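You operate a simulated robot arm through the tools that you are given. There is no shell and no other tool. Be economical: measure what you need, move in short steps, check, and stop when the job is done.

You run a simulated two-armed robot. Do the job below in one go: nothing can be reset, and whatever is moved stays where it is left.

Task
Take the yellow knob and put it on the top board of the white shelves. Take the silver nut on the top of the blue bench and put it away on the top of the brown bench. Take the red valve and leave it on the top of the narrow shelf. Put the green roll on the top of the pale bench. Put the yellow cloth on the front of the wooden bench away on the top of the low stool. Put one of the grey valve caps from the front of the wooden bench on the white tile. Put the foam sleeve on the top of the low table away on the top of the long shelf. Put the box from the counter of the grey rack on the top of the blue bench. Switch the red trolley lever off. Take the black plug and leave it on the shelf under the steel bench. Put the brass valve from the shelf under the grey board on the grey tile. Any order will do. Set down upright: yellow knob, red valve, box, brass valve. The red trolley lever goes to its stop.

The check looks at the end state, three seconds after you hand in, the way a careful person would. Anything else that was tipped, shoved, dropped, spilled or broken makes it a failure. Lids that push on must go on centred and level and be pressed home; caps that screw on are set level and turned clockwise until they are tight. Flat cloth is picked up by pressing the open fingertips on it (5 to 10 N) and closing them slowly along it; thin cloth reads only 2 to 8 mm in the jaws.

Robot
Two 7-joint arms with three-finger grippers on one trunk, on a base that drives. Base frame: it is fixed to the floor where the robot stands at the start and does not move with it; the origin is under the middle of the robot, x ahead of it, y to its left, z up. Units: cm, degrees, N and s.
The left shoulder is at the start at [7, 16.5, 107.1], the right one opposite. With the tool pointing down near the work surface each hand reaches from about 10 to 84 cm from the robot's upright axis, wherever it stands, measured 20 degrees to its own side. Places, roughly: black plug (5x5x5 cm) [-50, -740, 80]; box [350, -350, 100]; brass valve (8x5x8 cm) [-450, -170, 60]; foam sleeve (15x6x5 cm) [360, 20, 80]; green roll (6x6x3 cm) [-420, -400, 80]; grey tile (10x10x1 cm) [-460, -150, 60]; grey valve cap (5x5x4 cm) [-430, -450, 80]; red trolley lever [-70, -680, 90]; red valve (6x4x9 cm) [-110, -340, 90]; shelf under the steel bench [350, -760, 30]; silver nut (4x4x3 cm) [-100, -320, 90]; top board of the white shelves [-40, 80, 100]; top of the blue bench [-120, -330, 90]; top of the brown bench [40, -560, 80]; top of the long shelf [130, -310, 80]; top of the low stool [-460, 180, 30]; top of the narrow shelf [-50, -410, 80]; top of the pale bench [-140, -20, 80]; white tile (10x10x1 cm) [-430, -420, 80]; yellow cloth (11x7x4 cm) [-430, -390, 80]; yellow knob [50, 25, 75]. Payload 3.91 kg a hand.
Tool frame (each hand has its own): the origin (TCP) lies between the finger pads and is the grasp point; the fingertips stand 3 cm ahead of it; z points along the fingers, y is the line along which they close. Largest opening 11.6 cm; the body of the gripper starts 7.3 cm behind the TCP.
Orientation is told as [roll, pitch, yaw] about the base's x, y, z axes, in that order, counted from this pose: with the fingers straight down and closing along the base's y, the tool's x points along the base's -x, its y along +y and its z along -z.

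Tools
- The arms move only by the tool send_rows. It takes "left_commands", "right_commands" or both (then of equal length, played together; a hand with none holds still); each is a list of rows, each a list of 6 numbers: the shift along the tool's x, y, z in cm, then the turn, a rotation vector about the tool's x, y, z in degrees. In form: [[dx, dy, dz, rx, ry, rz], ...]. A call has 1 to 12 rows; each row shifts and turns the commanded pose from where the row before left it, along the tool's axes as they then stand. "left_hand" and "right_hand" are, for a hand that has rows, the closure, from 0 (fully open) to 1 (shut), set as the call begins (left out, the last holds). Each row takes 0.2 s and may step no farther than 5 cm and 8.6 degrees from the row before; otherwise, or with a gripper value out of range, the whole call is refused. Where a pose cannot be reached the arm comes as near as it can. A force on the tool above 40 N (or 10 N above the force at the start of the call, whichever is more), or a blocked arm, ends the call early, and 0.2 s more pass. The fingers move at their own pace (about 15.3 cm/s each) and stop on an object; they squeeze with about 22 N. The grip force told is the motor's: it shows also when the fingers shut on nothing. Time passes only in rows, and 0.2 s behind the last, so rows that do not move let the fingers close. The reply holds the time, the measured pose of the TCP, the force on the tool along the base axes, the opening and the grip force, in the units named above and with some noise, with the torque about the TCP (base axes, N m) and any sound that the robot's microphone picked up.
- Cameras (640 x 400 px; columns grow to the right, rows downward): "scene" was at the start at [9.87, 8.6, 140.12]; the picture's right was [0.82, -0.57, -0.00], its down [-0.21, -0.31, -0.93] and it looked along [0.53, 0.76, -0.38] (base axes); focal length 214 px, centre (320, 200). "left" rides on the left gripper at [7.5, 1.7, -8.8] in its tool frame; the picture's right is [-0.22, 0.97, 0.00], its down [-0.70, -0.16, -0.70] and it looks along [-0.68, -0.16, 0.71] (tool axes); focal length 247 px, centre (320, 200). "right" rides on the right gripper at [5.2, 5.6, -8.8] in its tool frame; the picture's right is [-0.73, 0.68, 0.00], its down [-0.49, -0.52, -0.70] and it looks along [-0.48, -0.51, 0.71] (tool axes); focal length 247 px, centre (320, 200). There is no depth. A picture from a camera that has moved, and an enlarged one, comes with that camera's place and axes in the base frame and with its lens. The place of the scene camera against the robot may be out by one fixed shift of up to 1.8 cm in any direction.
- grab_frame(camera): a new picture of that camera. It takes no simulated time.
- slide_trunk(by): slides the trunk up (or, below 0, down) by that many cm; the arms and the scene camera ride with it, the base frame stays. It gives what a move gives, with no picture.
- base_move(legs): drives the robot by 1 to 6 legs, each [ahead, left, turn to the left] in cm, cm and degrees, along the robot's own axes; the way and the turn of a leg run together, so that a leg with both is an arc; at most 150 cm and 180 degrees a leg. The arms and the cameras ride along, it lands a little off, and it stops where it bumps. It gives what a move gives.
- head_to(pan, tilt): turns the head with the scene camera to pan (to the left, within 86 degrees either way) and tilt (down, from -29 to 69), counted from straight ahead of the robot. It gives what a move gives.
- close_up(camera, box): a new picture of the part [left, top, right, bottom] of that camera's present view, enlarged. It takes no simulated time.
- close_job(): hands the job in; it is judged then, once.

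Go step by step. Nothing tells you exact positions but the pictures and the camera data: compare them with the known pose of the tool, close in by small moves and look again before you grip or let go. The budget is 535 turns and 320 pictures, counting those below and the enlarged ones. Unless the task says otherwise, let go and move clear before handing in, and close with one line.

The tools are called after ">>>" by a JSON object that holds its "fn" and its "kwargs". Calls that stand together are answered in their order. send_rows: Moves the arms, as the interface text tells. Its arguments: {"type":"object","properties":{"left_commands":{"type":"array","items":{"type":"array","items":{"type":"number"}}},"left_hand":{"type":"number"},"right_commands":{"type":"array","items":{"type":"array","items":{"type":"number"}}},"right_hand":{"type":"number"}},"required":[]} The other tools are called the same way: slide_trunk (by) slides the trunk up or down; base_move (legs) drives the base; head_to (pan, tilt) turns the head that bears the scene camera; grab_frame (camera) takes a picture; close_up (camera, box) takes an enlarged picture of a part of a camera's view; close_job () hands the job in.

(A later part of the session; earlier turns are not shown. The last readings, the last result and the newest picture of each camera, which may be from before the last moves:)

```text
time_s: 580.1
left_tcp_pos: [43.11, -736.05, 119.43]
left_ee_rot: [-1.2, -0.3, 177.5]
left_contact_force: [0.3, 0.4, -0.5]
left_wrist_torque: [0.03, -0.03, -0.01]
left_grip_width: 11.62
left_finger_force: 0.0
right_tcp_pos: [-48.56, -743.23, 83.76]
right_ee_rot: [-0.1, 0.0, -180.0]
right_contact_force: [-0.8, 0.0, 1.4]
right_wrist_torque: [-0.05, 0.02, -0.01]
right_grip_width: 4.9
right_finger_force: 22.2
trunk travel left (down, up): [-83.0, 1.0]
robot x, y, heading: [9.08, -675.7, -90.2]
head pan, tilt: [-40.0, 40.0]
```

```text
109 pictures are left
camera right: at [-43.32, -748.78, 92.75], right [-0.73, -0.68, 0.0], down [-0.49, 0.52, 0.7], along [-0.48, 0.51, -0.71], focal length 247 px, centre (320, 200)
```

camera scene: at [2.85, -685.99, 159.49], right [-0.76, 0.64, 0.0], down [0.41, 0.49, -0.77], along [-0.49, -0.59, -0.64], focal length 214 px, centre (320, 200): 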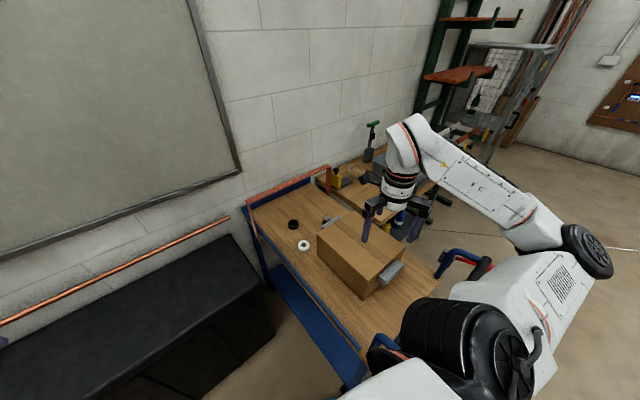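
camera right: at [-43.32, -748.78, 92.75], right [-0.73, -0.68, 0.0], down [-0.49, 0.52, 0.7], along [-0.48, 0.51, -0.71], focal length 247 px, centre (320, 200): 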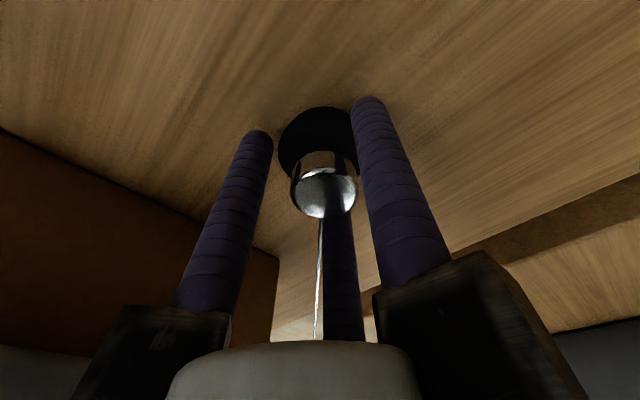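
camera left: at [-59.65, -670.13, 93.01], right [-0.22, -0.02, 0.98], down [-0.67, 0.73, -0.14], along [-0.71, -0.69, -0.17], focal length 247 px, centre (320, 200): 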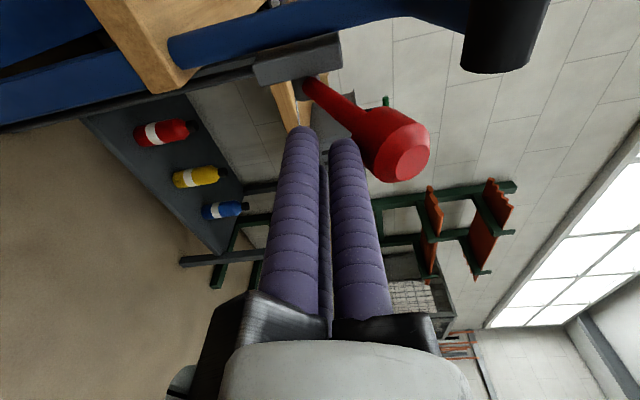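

>>> {"fn": "send_rows", "kwargs": {"right_commands": [[0, 0, -1.5, 0, 0, 0], [0, 0, -3, 0, 0, 0], [0, 0, -4, 0, 0, 0], [0, 0, -4, 0, 0, 0], [0, 0, -4, 0, 0, 0], [0, 0, -4, 0, 0, 0], [0, 0, -4, 0, 0, 0], [0, 0, -4, 0, 0, 0]]}}

>>> {"fn": "grab_frame", "kwargs": {"camera": "right"}}

>>> {"fn": "grab_frame", "kwargs": {"camera": "scene"}}

```text
time_s: 581.9
left_tcp_pos: [43.34, -736.0, 119.47]
left_ee_rot: [-1.3, -0.3, 177.6]
left_contact_force: [0.8, -0.1, 0.6]
left_wrist_torque: [-0.02, -0.05, 0.0]
left_grip_width: 11.6
left_finger_force: 0.0
right_tcp_pos: [-48.57, -743.34, 112.12]
right_ee_rot: [-0.1, 0.1, -180.0]
right_contact_force: [0.4, 0.3, -0.1]
right_wrist_torque: [-0.01, -0.01, 0.01]
right_grip_width: 3.74
right_finger_force: 21.6
trunk travel left (down, up): [-83.0, 1.0]
robot x, y, heading: [8.86, -675.75, -90.1]
head pan, tilt: [-40.0, 40.0]
```

```text
108 pictures are left
camera right: at [-43.33, -748.83, 121.09], right [-0.73, -0.68, 0.0], down [-0.49, 0.52, 0.7], along [-0.48, 0.51, -0.71], focal length 247 px, centre (320, 200)
```

right: 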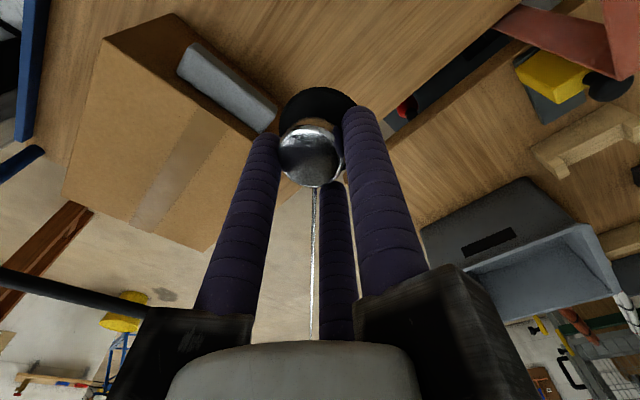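

```text
107 pictures are left
camera scene: at [3.02, -686.21, 159.48], right [-0.76, 0.64, 0.0], down [0.41, 0.49, -0.77], along [-0.49, -0.59, -0.64], focal length 214 px, centre (320, 200)
```

scene: 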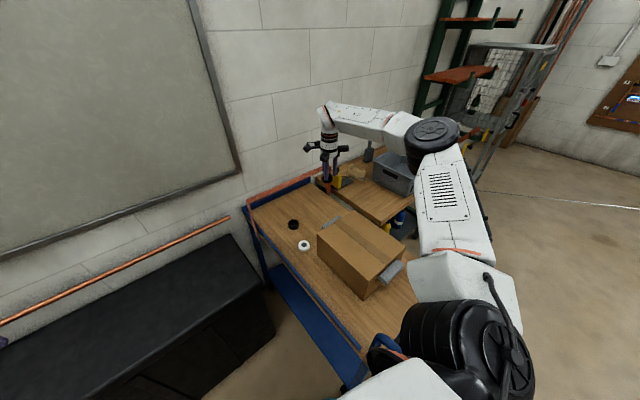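

Plug lifted (held by its neck). I retract gently.

>>> {"fn": "send_rows", "kwargs": {"right_commands": [[1.5, -1.4, -0.3, 0, 0, 0], [2.2, -2, -0.3, 0, 0, 0], [2.2, -2, -0.3, 0, 0, 0], [2.2, -2, -0.3, 0, 0, 0], [2.2, -2, -0.3, 0, 0, 0], [2.2, -2, -0.3, 0, 0, 0], [2.2, -2, -0.3, 0, 0, 0], [2.2, -2, -0.3, 0, 0, 0], [2.2, -2, -0.3, 0, 0, 0], [2.2, -2, -0.3, 0, 0, 0], [2.2, -2, -0.3, 0, 0, 0], [1.5, -1.4, 0, 0, 0, 0]]}}

>>> {"fn": "grab_frame", "kwargs": {"camera": "right"}}

```text
time_s: 584.5
left_tcp_pos: [43.32, -736.0, 119.54]
left_ee_rot: [-1.2, -0.3, 177.4]
left_contact_force: [-0.2, -0.3, 0.3]
left_wrist_torque: [0.03, 0.02, 0.0]
left_grip_width: 11.61
left_finger_force: 0.1
right_tcp_pos: [-23.58, -720.48, 115.47]
right_ee_rot: [0.0, 0.1, 180.0]
right_contact_force: [0.4, -0.1, -0.1]
right_wrist_torque: [0.03, 0.01, 0.01]
right_grip_width: 3.69
right_finger_force: 22.0
trunk travel left (down, up): [-83.0, 1.0]
robot x, y, heading: [8.91, -675.88, -90.3]
head pan, tilt: [-40.0, 40.0]
```

```text
106 pictures are left
camera right: at [-18.28, -726.0, 124.46], right [-0.73, -0.68, 0.0], down [-0.49, 0.52, 0.7], along [-0.48, 0.51, -0.71], focal length 247 px, centre (320, 200)
```

right: 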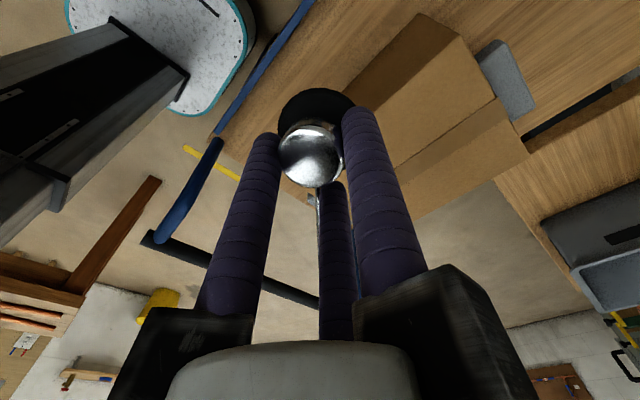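

>>> {"fn": "base_move", "kwargs": {"legs": [[-33, 0, 0], [0, 0, 90], [150, 0, 0], [60, 0, 0]]}}

>>> {"fn": "head_to", "kwargs": {"pan": -30, "tilt": 30}}

>>> {"fn": "grab_frame", "kwargs": {"camera": "scene"}}

```text
time_s: 600.6
left_tcp_pos: [279.52, -608.34, 119.5]
left_ee_rot: [-1.2, -0.3, -92.9]
left_contact_force: [-0.3, -1.0, 0.4]
left_wrist_torque: [-0.01, 0.0, 0.02]
left_grip_width: 11.62
left_finger_force: 0.0
right_tcp_pos: [263.69, -675.0, 115.48]
right_ee_rot: [0.0, 0.0, -90.2]
right_contact_force: [-1.1, -0.3, -1.1]
right_wrist_torque: [0.03, -0.02, 0.0]
right_grip_width: 3.57
right_finger_force: 22.1
trunk travel left (down, up): [-83.0, 1.0]
robot x, y, heading: [218.75, -642.26, -0.4]
head pan, tilt: [-40.0, 40.0]
```

```text
time_s: 601.4
left_tcp_pos: [279.63, -608.28, 119.5]
left_ee_rot: [-1.2, -0.3, -92.8]
left_contact_force: [0.1, 0.5, -0.1]
left_wrist_torque: [0.05, -0.02, -0.01]
left_grip_width: 11.63
left_finger_force: 0.1
right_tcp_pos: [264.0, -674.88, 115.5]
right_ee_rot: [-0.1, 0.0, -90.1]
right_contact_force: [0.8, 0.6, -0.3]
right_wrist_torque: [-0.01, 0.0, 0.01]
right_grip_width: 3.56
right_finger_force: 22.2
trunk travel left (down, up): [-83.0, 1.0]
robot x, y, heading: [218.97, -642.6, -0.3]
head pan, tilt: [-30.0, 30.0]
```

```text
105 pictures are left
camera scene: at [231.59, -646.0, 160.99], right [-0.51, -0.86, 0.0], down [-0.43, 0.25, -0.87], along [0.75, -0.44, -0.5], focal length 214 px, centre (320, 200)
```

scene: 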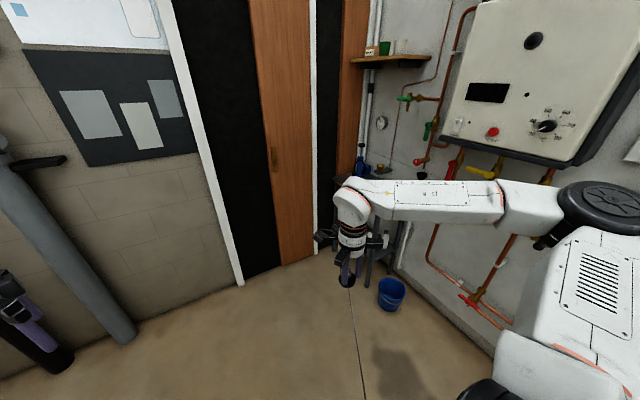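

>>> {"fn": "base_move", "kwargs": {"legs": [[45, 0, 0], [0, 0, -60]]}}

>>> {"fn": "head_to", "kwargs": {"pan": 15, "tilt": 30}}

>>> {"fn": "grab_frame", "kwargs": {"camera": "scene"}}

```text
time_s: 606.8
left_tcp_pos: [324.08, -679.11, 119.38]
left_ee_rot: [-1.2, -0.3, -153.6]
left_contact_force: [-0.4, -0.2, 0.7]
left_wrist_torque: [0.0, 0.01, 0.01]
left_grip_width: 11.6
left_finger_force: 0.1
right_tcp_pos: [258.14, -697.85, 115.35]
right_ee_rot: [0.0, 0.0, -151.0]
right_contact_force: [0.5, 0.6, -0.3]
right_wrist_torque: [0.03, -0.01, 0.0]
right_grip_width: 3.51
right_finger_force: 21.8
trunk travel left (down, up): [-83.0, 1.0]
robot x, y, heading: [264.61, -643.27, -61.2]
head pan, tilt: [-30.0, 30.0]
```

```text
time_s: 607.9
left_tcp_pos: [323.98, -678.97, 119.31]
left_ee_rot: [-1.2, -0.4, -153.4]
left_contact_force: [-0.6, 0.4, 0.2]
left_wrist_torque: [0.03, 0.01, 0.03]
left_grip_width: 11.63
left_finger_force: 0.1
right_tcp_pos: [258.18, -697.79, 115.44]
right_ee_rot: [0.0, 0.0, -151.0]
right_contact_force: [-0.2, -0.4, -0.4]
right_wrist_torque: [0.02, 0.01, -0.04]
right_grip_width: 3.5
right_finger_force: 21.4
trunk travel left (down, up): [-83.0, 1.0]
robot x, y, heading: [264.67, -642.93, -61.2]
head pan, tilt: [15.0, 30.0]
```

```text
104 pictures are left
camera scene: at [273.0, -652.92, 161.01], right [-0.72, -0.69, 0.0], down [-0.35, 0.36, -0.87], along [0.6, -0.62, -0.5], focal length 214 px, centre (320, 200)
```

scene: 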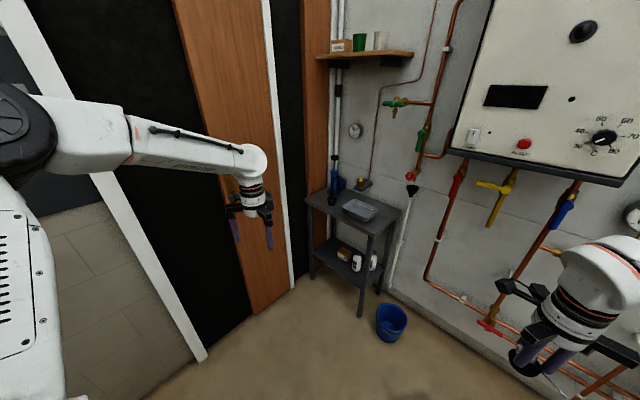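

>>> {"fn": "send_rows", "kwargs": {"left_commands": [[-1.4, -3.5, -1.5, 0, 0, 0], [-1.4, -3.5, -1.5, 0, 0, 0], [-1.4, -3.5, -1.5, 0, 0, 0], [-1.4, -3.5, -1.5, 0, 0, 0], [-1.4, -3.5, -1.5, 0, 0, 0], [-1.4, -3.5, -1.5, 0, 0, 0], [-1.4, -3.5, -1.5, 0, 0, 0]]}}

>>> {"fn": "base_move", "kwargs": {"legs": [[0, 0, -29], [0, 60, 0]]}}

>>> {"fn": "head_to", "kwargs": {"pan": 5, "tilt": 40}}

>>> {"fn": "grab_frame", "kwargs": {"camera": "scene"}}

>>> {"fn": "grab_frame", "kwargs": {"camera": "right"}}

```text
time_s: 609.5
left_tcp_pos: [304.39, -661.4, 130.56]
left_ee_rot: [-1.1, -0.2, -153.6]
left_contact_force: [-0.7, -0.6, 0.1]
left_wrist_torque: [0.01, -0.01, 0.01]
left_grip_width: 11.6
left_finger_force: 0.1
right_tcp_pos: [258.07, -697.82, 115.53]
right_ee_rot: [0.0, 0.1, -151.1]
right_contact_force: [-0.2, 0.6, -1.1]
right_wrist_torque: [-0.02, -0.01, -0.01]
right_grip_width: 3.49
right_finger_force: 22.2
trunk travel left (down, up): [-83.0, 1.0]
robot x, y, heading: [264.85, -643.11, -61.2]
head pan, tilt: [15.0, 30.0]
```

```text
time_s: 614.4
left_tcp_pos: [344.64, -683.9, 130.68]
left_ee_rot: [-1.2, 0.0, 172.4]
left_contact_force: [-0.2, -0.2, -1.2]
left_wrist_torque: [-0.02, -0.01, -0.02]
left_grip_width: 11.6
left_finger_force: 0.0
right_tcp_pos: [285.96, -687.97, 114.99]
right_ee_rot: [-0.2, 0.4, 175.1]
right_contact_force: [0.6, -0.2, 0.2]
right_wrist_torque: [0.01, -0.01, 0.01]
right_grip_width: 3.43
right_finger_force: 22.0
trunk travel left (down, up): [-83.0, 1.0]
robot x, y, heading: [323.05, -646.15, -95.3]
head pan, tilt: [15.0, 30.0]
stopped in leg 2: the robot was blocked; the commanded pose is now the measured one
```

```text
time_s: 615.1
left_tcp_pos: [344.5, -683.75, 130.68]
left_ee_rot: [-1.1, 0.0, 172.5]
left_contact_force: [-0.6, 0.3, 0.0]
left_wrist_torque: [0.02, -0.04, 0.0]
left_grip_width: 11.62
left_finger_force: 0.0
right_tcp_pos: [285.93, -687.89, 114.88]
right_ee_rot: [-0.1, 0.8, 175.1]
right_contact_force: [0.2, -0.2, -0.5]
right_wrist_torque: [0.0, 0.01, -0.01]
right_grip_width: 3.39
right_finger_force: 22.0
trunk travel left (down, up): [-83.0, 1.0]
robot x, y, heading: [323.33, -646.3, -95.0]
head pan, tilt: [5.0, 40.0]
```

```text
103 pictures are left
camera scene: at [318.79, -658.46, 159.46], right [-1.0, 0.0, -0.02], down [0.02, 0.64, -0.77], along [0.01, -0.77, -0.64], focal length 214 px, centre (320, 200)
```

scene: 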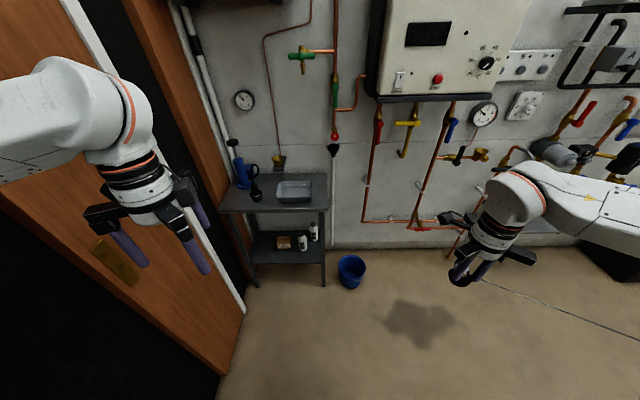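

```text
102 pictures are left
camera right: at [290.49, -693.91, 123.92], right [-0.79, -0.62, -0.01], down [-0.45, 0.56, 0.7], along [-0.42, 0.55, -0.72], focal length 247 px, centre (320, 200)
```

right: 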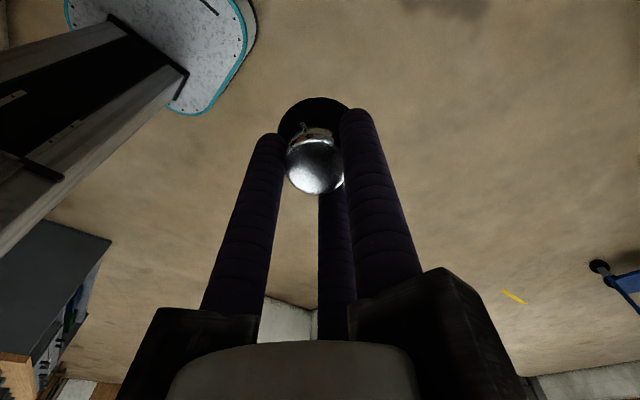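

The shelf's free part is on its left front, about [356, -756, 30]. I back away from the door, turn and approach diagonally, then lower the trunk.

>>> {"fn": "base_move", "kwargs": {"legs": [[0, -20, 0], [0, 0, 50], [42, -20, 0]]}}

>>> {"fn": "slide_trunk", "kwargs": {"by": -62}}

>>> {"fn": "head_to", "kwargs": {"pan": 0, "tilt": 35}}

>>> {"fn": "grab_frame", "kwargs": {"camera": "scene"}}

```text
time_s: 621.4
left_tcp_pos: [362.65, -695.03, 130.0]
left_ee_rot: [-1.2, -1.5, -137.8]
left_contact_force: [-0.6, -0.1, -0.4]
left_wrist_torque: [-0.01, 0.03, -0.04]
left_grip_width: 11.62
left_finger_force: 0.1
right_tcp_pos: [327.61, -742.67, 115.58]
right_ee_rot: [-0.2, -0.8, -135.2]
right_contact_force: [-0.4, 0.6, -1.8]
right_wrist_torque: [-0.02, 0.0, 0.02]
right_grip_width: 3.34
right_finger_force: 21.7
trunk travel left (down, up): [-83.0, 1.0]
robot x, y, heading: [318.34, -689.48, -45.6]
head pan, tilt: [5.0, 40.0]
```

```text
refused: -62 is not a number from -40 to 40
```

```text
time_s: 622.1
left_tcp_pos: [362.64, -695.25, 129.95]
left_ee_rot: [-1.2, -1.4, -137.8]
left_contact_force: [0.3, 0.2, 0.7]
left_wrist_torque: [0.01, 0.01, 0.01]
left_grip_width: 11.59
left_finger_force: 0.1
right_tcp_pos: [327.72, -742.81, 115.68]
right_ee_rot: [-0.4, -0.8, -135.2]
right_contact_force: [-0.3, -1.0, -0.9]
right_wrist_torque: [-0.02, 0.0, -0.01]
right_grip_width: 3.34
right_finger_force: 21.7
trunk travel left (down, up): [-83.0, 1.0]
robot x, y, heading: [318.37, -689.27, -45.4]
head pan, tilt: [0.0, 35.0]
```

```text
101 pictures are left
camera scene: at [327.58, -698.01, 160.22], right [-0.71, -0.7, 0.0], down [-0.4, 0.41, -0.82], along [0.58, -0.58, -0.57], focal length 214 px, centre (320, 200)
```

scene: 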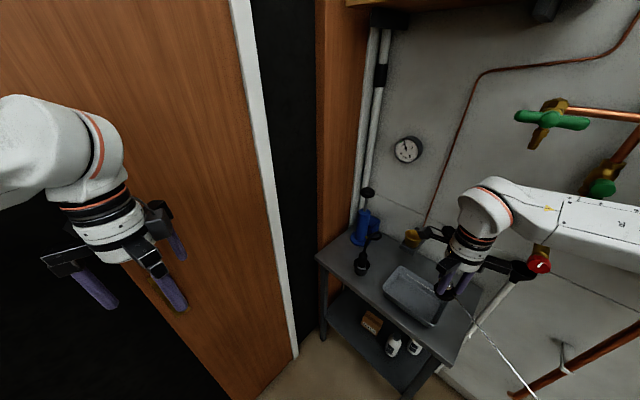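

>>> {"fn": "send_rows", "kwargs": {"right_commands": [[0, -2, 0, 0, 0, 0], [0, -2, 0, 0, 0, 0], [0, -2, 0, 0, 0, 0], [0, -2, 0, 0, 0, 0], [0, -2, 0, 0, 0, 0], [0, -2, 0, 0, 0, 0], [0, -2, 0, 0, 0, 0], [0, -2, 0, 0, 0, 0], [0, -2, 0, 0, 0, 0]]}}

>>> {"fn": "slide_trunk", "kwargs": {"by": -40}}

>>> {"fn": "slide_trunk", "kwargs": {"by": -22}}

>>> {"fn": "head_to", "kwargs": {"pan": 0, "tilt": 25}}

>>> {"fn": "grab_frame", "kwargs": {"camera": "scene"}}

>>> {"fn": "grab_frame", "kwargs": {"camera": "right"}}

```text
time_s: 624.1
left_tcp_pos: [362.68, -695.13, 130.02]
left_ee_rot: [-1.2, -1.5, -137.8]
left_contact_force: [-0.2, -0.5, -0.5]
left_wrist_torque: [0.0, 0.0, 0.02]
left_grip_width: 11.61
left_finger_force: 0.1
right_tcp_pos: [319.56, -735.73, 116.98]
right_ee_rot: [-0.4, -0.7, -135.2]
right_contact_force: [0.0, 0.0, -0.6]
right_wrist_torque: [0.01, 0.02, -0.02]
right_grip_width: 3.31
right_finger_force: 22.5
right hand out of reach, approached as far as the arm can: row 6, 7, 8, 9
trunk travel left (down, up): [-83.0, 1.0]
robot x, y, heading: [318.69, -689.19, -45.6]
head pan, tilt: [0.0, 35.0]
```

```text
time_s: 627.9
left_tcp_pos: [362.63, -695.1, 89.94]
left_ee_rot: [-1.2, -1.4, -137.8]
left_contact_force: [0.4, -0.2, -1.1]
left_wrist_torque: [0.0, 0.02, -0.01]
left_grip_width: 11.62
left_finger_force: 0.0
right_tcp_pos: [319.56, -735.61, 77.0]
right_ee_rot: [-0.3, -0.6, -135.1]
right_contact_force: [-1.1, -0.6, -0.2]
right_wrist_torque: [-0.01, 0.0, -0.01]
right_grip_width: 3.26
right_finger_force: 22.0
trunk travel left (down, up): [-43.0, 41.0]
robot x, y, heading: [318.66, -689.12, -45.3]
head pan, tilt: [0.0, 35.0]
```

```text
time_s: 630.2
left_tcp_pos: [362.55, -694.98, 68.03]
left_ee_rot: [-1.2, -1.4, -137.8]
left_contact_force: [0.7, 0.2, 0.2]
left_wrist_torque: [-0.01, -0.02, 0.0]
left_grip_width: 11.6
left_finger_force: 0.1
right_tcp_pos: [319.53, -735.59, 54.74]
right_ee_rot: [-0.3, -0.7, -135.2]
right_contact_force: [-0.1, -0.3, -0.8]
right_wrist_torque: [-0.03, -0.02, 0.0]
right_grip_width: 3.22
right_finger_force: 22.0
trunk travel left (down, up): [-21.0, 63.0]
robot x, y, heading: [318.23, -689.13, -45.5]
head pan, tilt: [0.0, 35.0]
```

```text
time_s: 631.0
left_tcp_pos: [362.65, -695.12, 67.92]
left_ee_rot: [-1.2, -1.4, -137.7]
left_contact_force: [-0.2, -0.3, 0.1]
left_wrist_torque: [0.01, 0.03, -0.01]
left_grip_width: 11.58
left_finger_force: 0.1
right_tcp_pos: [319.44, -735.58, 54.85]
right_ee_rot: [-0.2, -0.7, -135.2]
right_contact_force: [-0.8, -0.5, -1.1]
right_wrist_torque: [0.02, -0.01, -0.01]
right_grip_width: 3.22
right_finger_force: 22.1
trunk travel left (down, up): [-21.0, 63.0]
robot x, y, heading: [318.09, -688.82, -45.2]
head pan, tilt: [0.0, 25.0]
```

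```text
100 pictures are left
camera scene: at [327.84, -698.26, 99.8], right [-0.71, -0.7, 0.0], down [-0.3, 0.3, -0.91], along [0.64, -0.65, -0.42], focal length 214 px, centre (320, 200)
```

scene: 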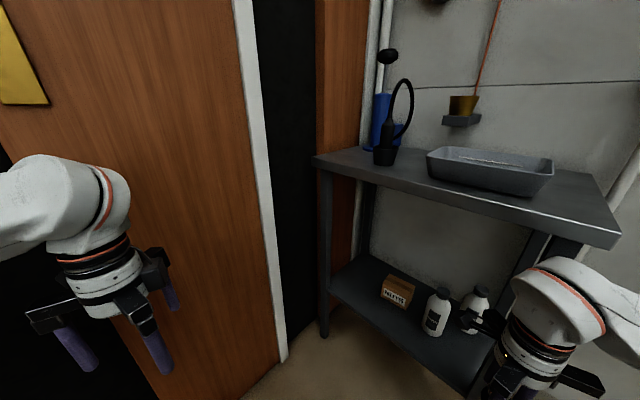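

```text
99 pictures are left
camera right: at [327.23, -735.75, 63.78], right [-0.04, -1.0, 0.01], down [-0.7, 0.03, 0.71], along [-0.71, 0.02, -0.71], focal length 247 px, centre (320, 200)
```

right: 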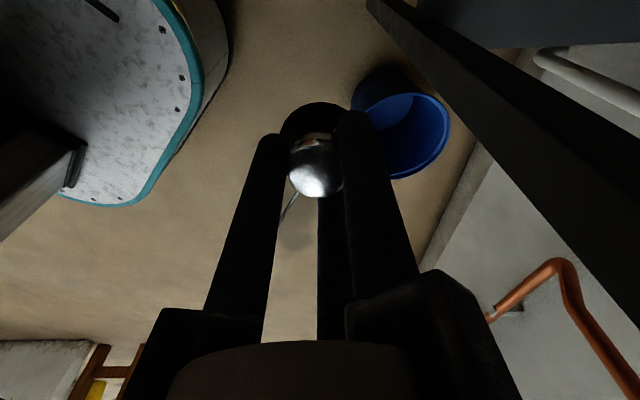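

Now I tilt the hand 45° forward so it can reach in under the top.

>>> {"fn": "send_rows", "kwargs": {"right_commands": [[2.5, 0, 0, -7.5, 0, 0], [2.5, 0, 0, -7.5, 0, 0], [2.5, 0, 0, -7.5, 0, 0], [2.5, 0, 0, -7.5, 0, 0], [2.5, 0, 0, -7.5, 0, 0], [2.5, 0, 0, -7.5, 0, 0]]}}

>>> {"fn": "grab_frame", "kwargs": {"camera": "scene"}}

>>> {"fn": "grab_frame", "kwargs": {"camera": "right"}}

```text
time_s: 632.4
left_tcp_pos: [362.68, -695.12, 68.01]
left_ee_rot: [-1.2, -1.5, -137.8]
left_contact_force: [0.6, -0.3, 0.2]
left_wrist_torque: [0.03, -0.01, 0.02]
left_grip_width: 11.65
left_finger_force: 0.0
right_tcp_pos: [341.24, -736.38, 61.56]
right_ee_rot: [44.7, -0.7, -135.2]
right_contact_force: [-0.8, 0.6, -0.4]
right_wrist_torque: [0.04, 0.01, -0.04]
right_grip_width: 3.16
right_finger_force: 22.3
right hand out of reach, approached as far as the arm can: row 1, 2, 3, 4, 5, 6
trunk travel left (down, up): [-21.0, 63.0]
robot x, y, heading: [318.16, -688.99, -45.4]
head pan, tilt: [0.0, 25.0]
```

```text
98 pictures are left
camera scene: at [327.87, -698.24, 99.8], right [-0.71, -0.7, 0.0], down [-0.3, 0.3, -0.91], along [0.64, -0.65, -0.42], focal length 214 px, centre (320, 200)
```

scene: 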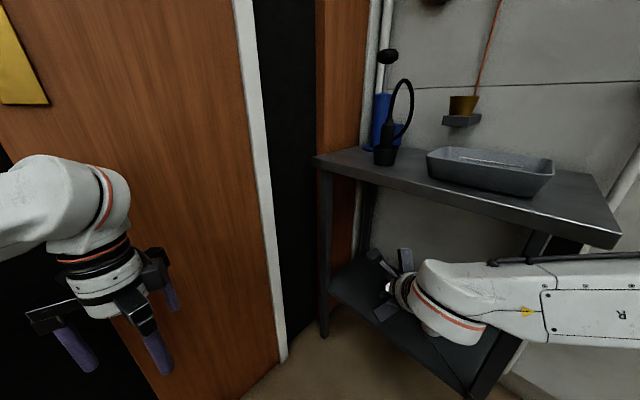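

```text
97 pictures are left
camera right: at [343.55, -730.93, 71.82], right [-0.17, -0.86, 0.49], down [-0.95, 0.27, 0.14], along [-0.25, -0.44, -0.86], focal length 247 px, centre (320, 200)
```

right: 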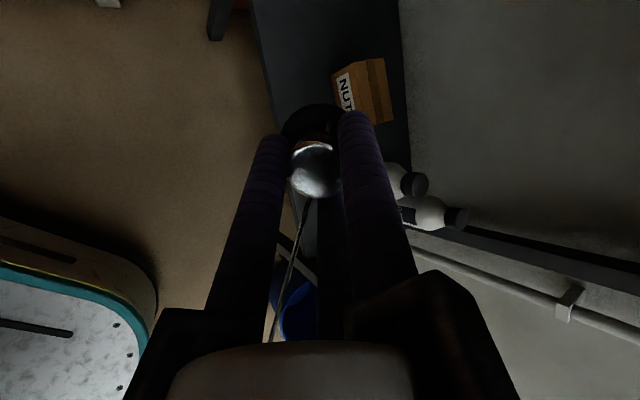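

>>> {"fn": "send_rows", "kwargs": {"right_commands": [[0.23, 0.24, 3, 0, 0, 0], [0.23, 0.24, 4, 0, 0, 0], [0.23, 0.24, 4, 0, 0, 0], [0.23, 0.24, 4, 0, 0, 0], [0.23, 0.24, 4, 0, 0, 0], [0.23, 0.24, 4, 0, 0, 0], [0.23, 0.24, 4, 0, 0, 0]]}}

>>> {"fn": "grab_frame", "kwargs": {"camera": "scene"}}

>>> {"fn": "grab_frame", "kwargs": {"camera": "right"}}

```text
time_s: 634.2
left_tcp_pos: [358.33, -696.57, 68.32]
left_ee_rot: [-0.7, -1.7, -143.1]
left_contact_force: [0.6, 0.5, -0.4]
left_wrist_torque: [0.02, 0.05, 0.01]
left_grip_width: 11.6
left_finger_force: 0.1
right_tcp_pos: [347.5, -749.98, 44.68]
right_ee_rot: [45.3, -1.0, -139.5]
right_contact_force: [-0.4, 0.0, -0.6]
right_wrist_torque: [0.01, 0.02, 0.04]
right_grip_width: 3.14
right_finger_force: 22.3
trunk travel left (down, up): [-21.0, 63.0]
robot x, y, heading: [314.78, -687.34, -50.5]
head pan, tilt: [0.0, 25.0]
stopped in row 7 (right hand): the arm was blocked; the commanded pose is now the measured one
```

```text
96 pictures are left
camera scene: at [323.05, -696.14, 100.06], right [-0.77, -0.63, 0.01], down [-0.26, 0.32, -0.91], along [0.58, -0.71, -0.41], focal length 214 px, centre (320, 200)
```

scene: 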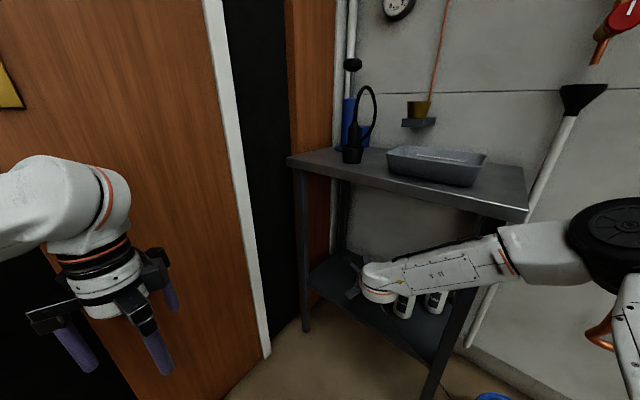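

```text
95 pictures are left
camera right: at [350.13, -744.69, 54.97], right [-0.24, -0.83, 0.5], down [-0.93, 0.34, 0.13], along [-0.28, -0.43, -0.86], focal length 247 px, centre (320, 200)
```

right: 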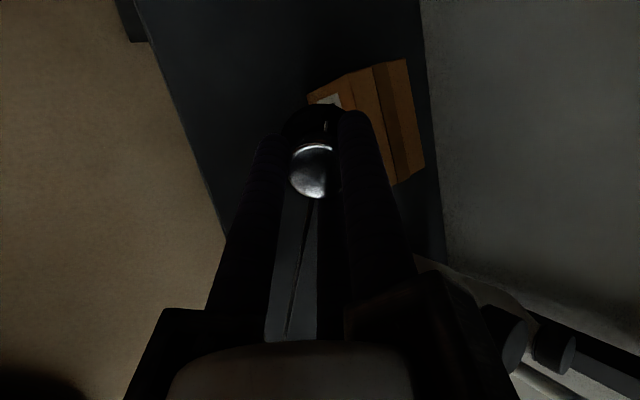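

The forearm met the table leg. I withdraw the hand and reposition so the arm comes in from straight ahead.

>>> {"fn": "send_rows", "kwargs": {"right_commands": [[0, 0, -3, 0, 0, 0], [0, 0, -4, 0, 0, 0], [0, 0, -4, 0, 0, 0], [0, 0, -4, 0, 0, 0], [0, 0, -4, 0, 0, 0]]}}

>>> {"fn": "grab_frame", "kwargs": {"camera": "scene"}}

```text
time_s: 635.4
left_tcp_pos: [358.65, -697.28, 67.98]
left_ee_rot: [-1.3, -1.4, -142.8]
left_contact_force: [-0.5, 0.7, -0.3]
left_wrist_torque: [-0.01, -0.01, 0.0]
left_grip_width: 11.62
left_finger_force: 0.0
right_tcp_pos: [339.2, -740.63, 57.31]
right_ee_rot: [44.5, -0.7, -139.7]
right_contact_force: [-0.3, 0.6, -1.0]
right_wrist_torque: [0.03, 0.01, 0.02]
right_grip_width: 3.15
right_finger_force: 22.4
trunk travel left (down, up): [-21.0, 63.0]
robot x, y, heading: [314.75, -687.9, -50.1]
head pan, tilt: [0.0, 25.0]
```

```text
94 pictures are left
camera scene: at [323.5, -697.57, 99.84], right [-0.77, -0.64, 0.0], down [-0.27, 0.33, -0.91], along [0.58, -0.7, -0.42], focal length 214 px, centre (320, 200)
```

scene: 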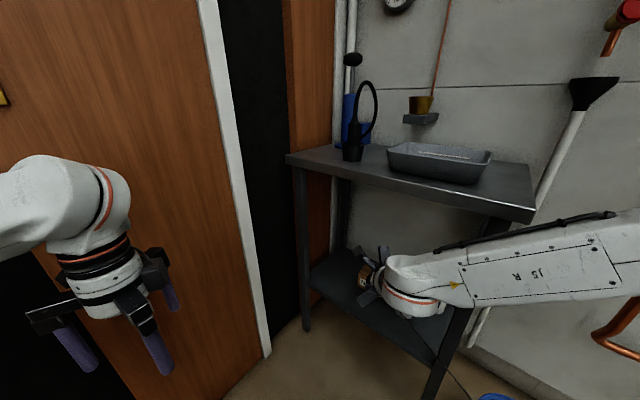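

>>> {"fn": "base_move", "kwargs": {"legs": [[-16, 0, 0], [0, 0, -45], [0, 16, 0]]}}

>>> {"fn": "send_rows", "kwargs": {"right_commands": [[0, 0, 0, 0, 5.6, -5.6], [0, 0, 0, 0, 5.6, -5.6], [0, 0, 0, 0, 5.6, -5.6], [0, 0, 0, 0, 5.6, -5.6], [0, 0, 0, 0, 5.6, -5.6]]}}

>>> {"fn": "head_to", "kwargs": {"pan": 25, "tilt": 30}}

>>> {"fn": "grab_frame", "kwargs": {"camera": "scene"}}

```text
time_s: 639.9
left_tcp_pos: [338.87, -714.03, 68.58]
left_ee_rot: [-1.3, -1.3, 171.3]
left_contact_force: [0.3, -0.4, -0.1]
left_wrist_torque: [0.03, 0.03, -0.03]
left_grip_width: 11.62
left_finger_force: 0.1
right_tcp_pos: [294.38, -729.93, 57.24]
right_ee_rot: [44.5, -0.1, 174.0]
right_contact_force: [-1.0, -0.6, -0.8]
right_wrist_torque: [0.03, -0.01, 0.0]
right_grip_width: 3.08
right_finger_force: 22.0
trunk travel left (down, up): [-21.0, 63.0]
robot x, y, heading: [316.17, -675.63, -96.7]
head pan, tilt: [0.0, 25.0]
stopped in leg 3: the robot was blocked; the commanded pose is now the measured one
```

```text
time_s: 641.1
left_tcp_pos: [339.01, -714.13, 68.47]
left_ee_rot: [-1.5, -1.2, 171.4]
left_contact_force: [-1.1, 0.5, -0.3]
left_wrist_torque: [0.01, -0.01, -0.03]
left_grip_width: 11.57
left_finger_force: 0.0
right_tcp_pos: [294.61, -730.2, 56.9]
right_ee_rot: [44.8, 0.5, -146.3]
right_contact_force: [-0.5, 0.3, -0.3]
right_wrist_torque: [0.03, 0.0, 0.0]
right_grip_width: 3.06
right_finger_force: 22.0
trunk travel left (down, up): [-21.0, 63.0]
robot x, y, heading: [316.32, -675.98, -96.7]
head pan, tilt: [0.0, 25.0]
```

```text
time_s: 642.0
left_tcp_pos: [338.93, -714.12, 68.43]
left_ee_rot: [-1.4, -1.1, 171.4]
left_contact_force: [-0.5, 0.1, 0.2]
left_wrist_torque: [0.02, -0.02, 0.01]
left_grip_width: 11.58
left_finger_force: 0.1
right_tcp_pos: [294.56, -730.17, 56.72]
right_ee_rot: [44.7, 0.6, -146.3]
right_contact_force: [-0.4, -0.1, -1.6]
right_wrist_torque: [0.01, 0.02, 0.03]
right_grip_width: 3.07
right_finger_force: 21.8
trunk travel left (down, up): [-21.0, 63.0]
robot x, y, heading: [316.24, -675.47, -96.5]
head pan, tilt: [25.0, 30.0]
```

```text
93 pictures are left
camera scene: at [317.02, -688.22, 99.07], right [-0.95, -0.32, -0.02], down [-0.14, 0.47, -0.87], along [0.28, -0.82, -0.49], focal length 214 px, centre (320, 200)
```

scene: 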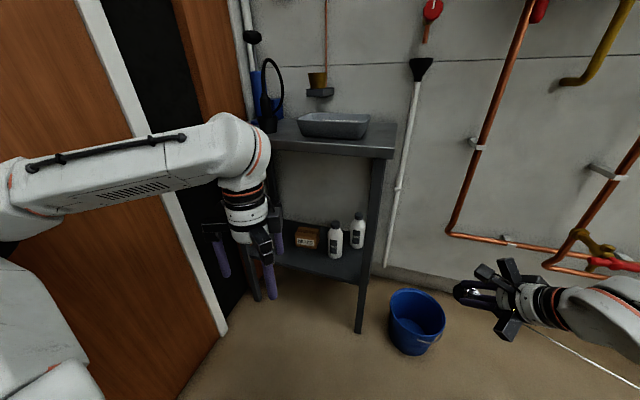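

>>> {"fn": "send_rows", "kwargs": {"left_commands": [[0, 0, -4.5, 0, 0, 0], [0, 0, -4.5, 0, 0, 0], [0, 0, -4.5, 0, 0, 0], [0, 0, -4.5, 0, 0, 0], [0, 0, -4.5, 0, 0, 0], [0, 0, -4.5, 0, 0, 0], [0, 0, -4.5, 0, 0, 0], [0, 0, -4.5, 0, 0, 0]]}}

>>> {"fn": "send_rows", "kwargs": {"right_commands": [[3.35, 1.93, 2.64, 0, 0, 0], [3.35, 1.93, 2.64, 0, 0, 0], [3.35, 1.93, 2.64, 0, 0, 0], [3.35, 1.93, 2.64, 0, 0, 0], [3.35, 1.93, 2.64, 0, 0, 0], [3.35, 1.93, 2.64, 0, 0, 0], [3.35, 1.93, 2.64, 0, 0, 0], [3.35, 1.93, 2.64, 0, 0, 0], [3.35, 1.93, 2.64, 0, 0, 0], [3.35, 1.93, 2.64, 0, 0, 0]]}}

>>> {"fn": "grab_frame", "kwargs": {"camera": "scene"}}

>>> {"fn": "grab_frame", "kwargs": {"camera": "right"}}

```text
time_s: 643.8
left_tcp_pos: [335.19, -719.38, 96.47]
left_ee_rot: [-1.4, -2.1, 171.3]
left_contact_force: [-0.3, 0.8, 0.3]
left_wrist_torque: [-0.01, -0.03, 0.03]
left_grip_width: 11.58
left_finger_force: 0.0
left hand out of reach, approached as far as the arm can: row 5, 6, 7, 8
right_tcp_pos: [295.26, -730.22, 56.95]
right_ee_rot: [44.1, -0.2, -146.2]
right_contact_force: [0.6, -0.3, -0.1]
right_wrist_torque: [-0.02, 0.02, 0.05]
right_grip_width: 3.05
right_finger_force: 22.2
trunk travel left (down, up): [-21.0, 63.0]
robot x, y, heading: [316.95, -675.87, -96.3]
head pan, tilt: [25.0, 30.0]
```

```text
time_s: 646.0
left_tcp_pos: [335.38, -719.48, 96.58]
left_ee_rot: [-1.3, -2.2, 171.4]
left_contact_force: [0.7, -0.5, 0.5]
left_wrist_torque: [0.01, 0.02, 0.01]
left_grip_width: 11.6
left_finger_force: 0.1
right_tcp_pos: [341.03, -738.24, 51.14]
right_ee_rot: [44.0, -0.3, -146.4]
right_contact_force: [-0.5, -0.2, -1.3]
right_wrist_torque: [0.03, 0.01, 0.01]
right_grip_width: 3.06
right_finger_force: 21.6
trunk travel left (down, up): [-21.0, 63.0]
robot x, y, heading: [317.05, -675.88, -96.6]
head pan, tilt: [25.0, 30.0]
```

```text
92 pictures are left
camera scene: at [318.59, -688.49, 99.0], right [-0.95, -0.32, 0.0], down [-0.16, 0.47, -0.87], along [0.27, -0.82, -0.5], focal length 214 px, centre (320, 200)
```

scene: 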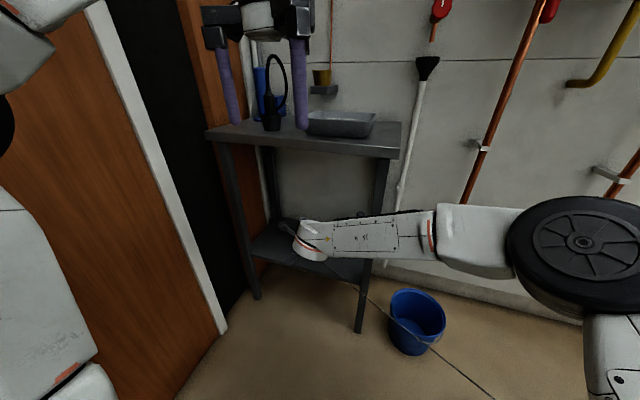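

```text
91 pictures are left
camera right: at [344.22, -733.48, 61.5], right [-0.34, -0.81, 0.48], down [-0.88, 0.45, 0.14], along [-0.33, -0.37, -0.87], focal length 247 px, centre (320, 200)
```

right: 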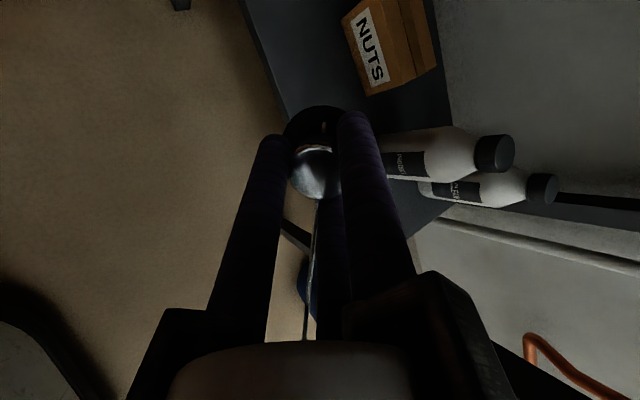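

>>> {"fn": "send_rows", "kwargs": {"right_commands": [[1.5, 0.9, 2.5, 0, 0, 0], [1.5, 0.9, 3, 0, 0, 0], [1.5, 0.9, 3.7, 0, 0, 0], [1.5, 0.9, 3.7, 0, 0, 0], [1.5, 0.9, 3.7, 0, 0, 0], [1.5, 0.9, 3.7, 0, 0, 0]]}}

>>> {"fn": "grab_frame", "kwargs": {"camera": "right"}}

>>> {"fn": "grab_frame", "kwargs": {"camera": "scene"}}

```text
time_s: 647.4
left_tcp_pos: [335.19, -719.5, 96.44]
left_ee_rot: [-1.3, -2.2, 171.3]
left_contact_force: [0.3, -0.9, 1.0]
left_wrist_torque: [0.01, -0.01, 0.0]
left_grip_width: 11.59
left_finger_force: 0.0
right_tcp_pos: [350.07, -743.19, 45.91]
right_ee_rot: [44.1, -0.4, -146.2]
right_contact_force: [-0.1, -1.0, -0.4]
right_wrist_torque: [0.0, 0.03, 0.02]
right_grip_width: 3.1
right_finger_force: 21.7
right hand out of reach, approached as far as the arm can: row 4, 5, 6
trunk travel left (down, up): [-21.0, 63.0]
robot x, y, heading: [316.69, -676.0, -96.2]
head pan, tilt: [25.0, 30.0]
```

```text
90 pictures are left
camera right: at [353.24, -738.49, 56.36], right [-0.33, -0.81, 0.48], down [-0.88, 0.45, 0.14], along [-0.33, -0.37, -0.87], focal length 247 px, centre (320, 200)
```

right: 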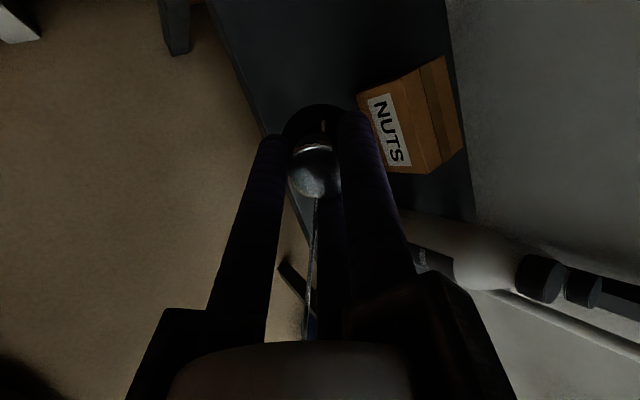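

```text
89 pictures are left
camera scene: at [318.56, -688.48, 99.0], right [-0.95, -0.32, 0.0], down [-0.16, 0.47, -0.87], along [0.27, -0.82, -0.5], focal length 214 px, centre (320, 200)
```

scene: 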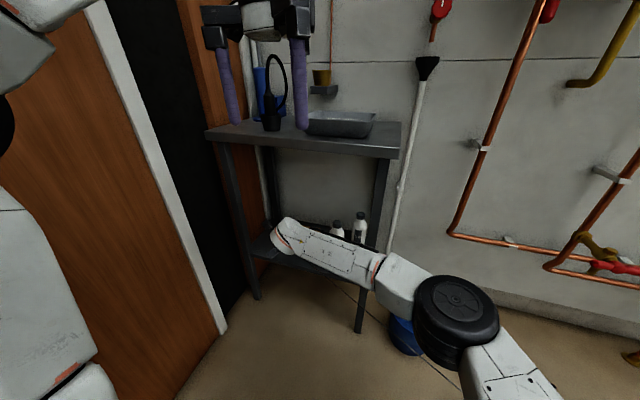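

>>> {"fn": "base_move", "kwargs": {"legs": [[8, 0, 0]]}}

>>> {"fn": "send_rows", "kwargs": {"right_commands": [[2, 0.3, 1, 0, 0, 0], [2, 0.3, 1, 0, 0, 0], [2, 0.3, 1, 0, 0, 0], [2, 0.3, 1, 0, 0, 0], [2, 0.3, 1, 0, 0, 0], [2, 0.3, 1, 0, 0, 0]]}}

>>> {"fn": "grab_frame", "kwargs": {"camera": "right"}}

>>> {"fn": "close_up", "kwargs": {"camera": "scene", "box": [200, 180, 420, 320]}}

```text
time_s: 648.5
left_tcp_pos: [334.42, -727.61, 96.49]
left_ee_rot: [-1.4, -2.2, 171.5]
left_contact_force: [0.2, 0.5, 0.3]
left_wrist_torque: [0.06, -0.02, 0.01]
left_grip_width: 11.58
left_finger_force: 0.1
right_tcp_pos: [349.14, -751.35, 45.94]
right_ee_rot: [44.0, -0.1, -146.2]
right_contact_force: [0.5, -0.4, -1.0]
right_wrist_torque: [0.03, 0.0, -0.02]
right_grip_width: 3.05
right_finger_force: 21.9
trunk travel left (down, up): [-21.0, 63.0]
robot x, y, heading: [316.09, -683.69, -96.6]
head pan, tilt: [25.0, 30.0]
```

```text
time_s: 649.9
left_tcp_pos: [334.31, -727.55, 96.5]
left_ee_rot: [-1.4, -2.2, 171.4]
left_contact_force: [-0.9, 0.2, 0.2]
left_wrist_torque: [-0.01, -0.01, 0.04]
left_grip_width: 11.6
left_finger_force: 0.1
right_tcp_pos: [349.21, -751.3, 46.06]
right_ee_rot: [44.1, -0.3, -146.2]
right_contact_force: [0.2, -0.1, -0.1]
right_wrist_torque: [0.05, -0.01, 0.02]
right_grip_width: 3.05
right_finger_force: 22.2
right hand out of reach, approached as far as the arm can: row 1, 2, 3, 4, 5, 6
trunk travel left (down, up): [-21.0, 63.0]
robot x, y, heading: [315.53, -684.05, -96.5]
head pan, tilt: [25.0, 30.0]
```

```text
88 pictures are left
camera right: at [352.35, -746.47, 56.38], right [-0.33, -0.81, 0.48], down [-0.88, 0.45, 0.14], along [-0.33, -0.37, -0.87], focal length 247 px, centre (320, 200)
```

right: 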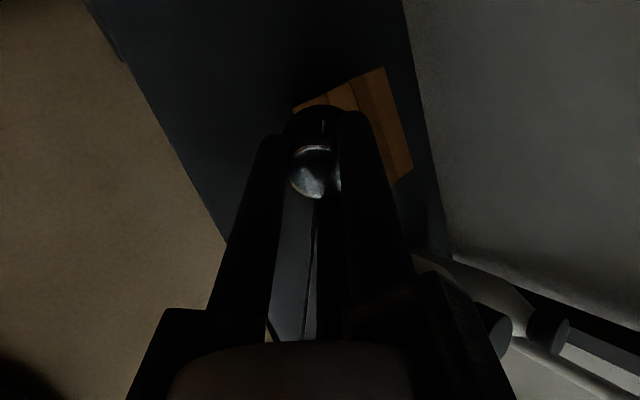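

```text
2.86 times, centred on (310, 250) of scene
camera zoom: at [317.65, -696.48, 99.0], right [-0.95, -0.32, 0.0], down [-0.16, 0.47, -0.87], along [0.27, -0.82, -0.5], focal length 613 px, centre (349, 57)
```

zoom: 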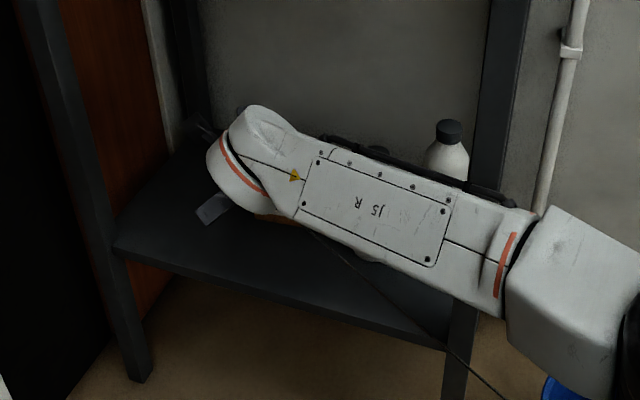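

>>> {"fn": "base_move", "kwargs": {"legs": [[0, 12, 0]]}}

```text
time_s: 651.1
left_tcp_pos: [346.32, -728.84, 96.5]
left_ee_rot: [-1.3, -2.3, 171.4]
left_contact_force: [0.4, 0.2, 0.7]
left_wrist_torque: [-0.04, 0.04, -0.01]
left_grip_width: 11.6
left_finger_force: 0.1
right_tcp_pos: [360.95, -752.78, 45.92]
right_ee_rot: [44.0, -0.2, -146.4]
right_contact_force: [0.0, 0.6, -1.2]
right_wrist_torque: [-0.01, 0.01, -0.02]
right_grip_width: 3.05
right_finger_force: 22.3
trunk travel left (down, up): [-21.0, 63.0]
robot x, y, heading: [327.83, -685.21, -96.7]
head pan, tilt: [25.0, 30.0]
```

>>> {"fn": "grab_frame", "kwargs": {"camera": "right"}}

>>> {"fn": "slide_trunk", "kwargs": {"by": -5}}

>>> {"fn": "grab_frame", "kwargs": {"camera": "right"}}

```text
86 pictures are left
camera right: at [364.2, -747.88, 56.34], right [-0.33, -0.81, 0.48], down [-0.88, 0.45, 0.14], along [-0.33, -0.37, -0.87], focal length 247 px, centre (320, 200)
```

right: 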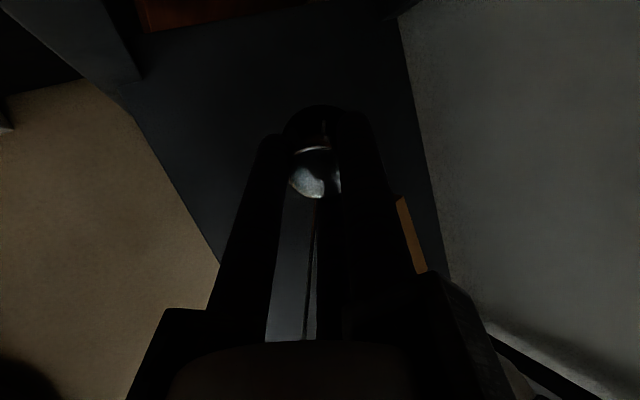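

```text
time_s: 652.0
left_tcp_pos: [346.14, -728.82, 91.61]
left_ee_rot: [-1.3, -2.1, 171.3]
left_contact_force: [-0.1, 0.3, 0.0]
left_wrist_torque: [-0.01, -0.03, -0.03]
left_grip_width: 11.62
left_finger_force: 0.1
right_tcp_pos: [361.03, -752.7, 41.07]
right_ee_rot: [44.1, -0.3, -146.3]
right_contact_force: [-0.1, -0.4, -0.6]
right_wrist_torque: [0.02, 0.0, 0.03]
right_grip_width: 3.07
right_finger_force: 21.8
trunk travel left (down, up): [-16.0, 68.0]
robot x, y, heading: [327.73, -684.96, -96.7]
head pan, tilt: [25.0, 30.0]
```

```text
85 pictures are left
camera right: at [364.16, -747.86, 51.41], right [-0.34, -0.81, 0.48], down [-0.88, 0.45, 0.14], along [-0.33, -0.37, -0.87], focal length 247 px, centre (320, 200)
```

right: 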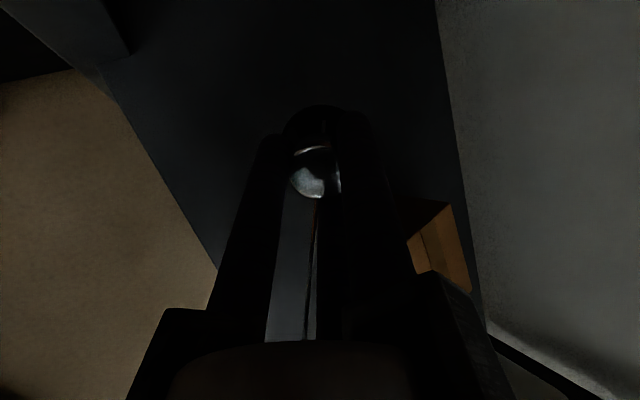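

>>> {"fn": "base_move", "kwargs": {"legs": [[0, 2, 0]]}}

>>> {"fn": "slide_trunk", "kwargs": {"by": -2.5}}

>>> {"fn": "slide_trunk", "kwargs": {"by": -1}}

>>> {"fn": "slide_trunk", "kwargs": {"by": -1}}

>>> {"fn": "slide_trunk", "kwargs": {"by": -1}}

```text
time_s: 653.0
left_tcp_pos: [348.03, -729.07, 91.56]
left_ee_rot: [-1.3, -2.1, 171.3]
left_contact_force: [0.1, 0.9, 0.3]
left_wrist_torque: [0.0, -0.01, 0.05]
left_grip_width: 11.61
left_finger_force: 0.1
right_tcp_pos: [362.87, -752.78, 41.21]
right_ee_rot: [44.0, -0.2, -146.3]
right_contact_force: [-0.2, 0.3, -0.6]
right_wrist_torque: [-0.01, 0.03, 0.0]
right_grip_width: 3.06
right_finger_force: 22.5
trunk travel left (down, up): [-16.0, 68.0]
robot x, y, heading: [329.73, -685.63, -96.6]
head pan, tilt: [25.0, 30.0]
stopped in leg 1: the robot was blocked; the commanded pose is now the measured one
```

```text
time_s: 653.7
left_tcp_pos: [347.99, -729.02, 88.94]
left_ee_rot: [-1.4, -2.1, 171.2]
left_contact_force: [0.5, 0.7, 0.2]
left_wrist_torque: [-0.03, 0.0, 0.02]
left_grip_width: 11.57
left_finger_force: 0.1
right_tcp_pos: [362.9, -752.88, 38.51]
right_ee_rot: [44.1, -0.2, -146.3]
right_contact_force: [-0.5, -0.3, -0.3]
right_wrist_torque: [0.03, -0.01, 0.01]
right_grip_width: 3.05
right_finger_force: 22.3
trunk travel left (down, up): [-13.5, 70.5]
robot x, y, heading: [329.8, -684.9, -96.8]
head pan, tilt: [25.0, 30.0]
```

```text
time_s: 654.3
left_tcp_pos: [348.0, -729.11, 87.99]
left_ee_rot: [-1.4, -2.1, 171.3]
left_contact_force: [0.3, 0.2, 0.3]
left_wrist_torque: [0.01, 0.0, 0.03]
left_grip_width: 11.6
left_finger_force: 0.1
right_tcp_pos: [362.93, -752.85, 37.48]
right_ee_rot: [44.0, -0.3, -146.2]
right_contact_force: [-0.3, -0.1, -1.2]
right_wrist_torque: [0.01, 0.03, 0.01]
right_grip_width: 3.05
right_finger_force: 22.4
trunk travel left (down, up): [-12.5, 71.5]
robot x, y, heading: [329.75, -685.25, -96.4]
head pan, tilt: [25.0, 30.0]
```

```text
time_s: 654.8
left_tcp_pos: [348.01, -728.83, 87.28]
left_ee_rot: [-1.1, -2.0, 171.2]
left_contact_force: [-0.1, -0.3, 0.1]
left_wrist_torque: [0.01, 0.02, 0.0]
left_grip_width: 11.59
left_finger_force: 0.0
right_tcp_pos: [363.11, -752.89, 37.09]
right_ee_rot: [44.6, -0.4, -146.0]
right_contact_force: [-2.4, 2.0, 29.9]
right_wrist_torque: [-0.34, -0.12, -0.02]
right_grip_width: 3.11
right_finger_force: 21.9
trunk travel left (down, up): [-11.5, 72.5]
robot x, y, heading: [329.67, -685.5, -96.4]
head pan, tilt: [25.0, 30.0]
```

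```text
time_s: 655.2
left_tcp_pos: [348.11, -728.97, 86.83]
left_ee_rot: [-1.2, -2.0, 171.4]
left_contact_force: [1.1, 0.0, -0.5]
left_wrist_torque: [-0.04, 0.07, 0.0]
left_grip_width: 11.6
left_finger_force: 0.0
right_tcp_pos: [363.15, -752.91, 37.2]
right_ee_rot: [44.8, -0.3, -146.0]
right_contact_force: [-0.9, 3.8, 16.9]
right_wrist_torque: [-0.02, -0.04, 0.03]
right_grip_width: 3.09
right_finger_force: 22.0
trunk travel left (down, up): [-11.3, 72.7]
robot x, y, heading: [329.69, -685.48, -96.5]
head pan, tilt: [25.0, 30.0]
stopped: the force on the tool passed its limit at 44 N (the readings are from after the stop); the commanded pose is now the measured one
```

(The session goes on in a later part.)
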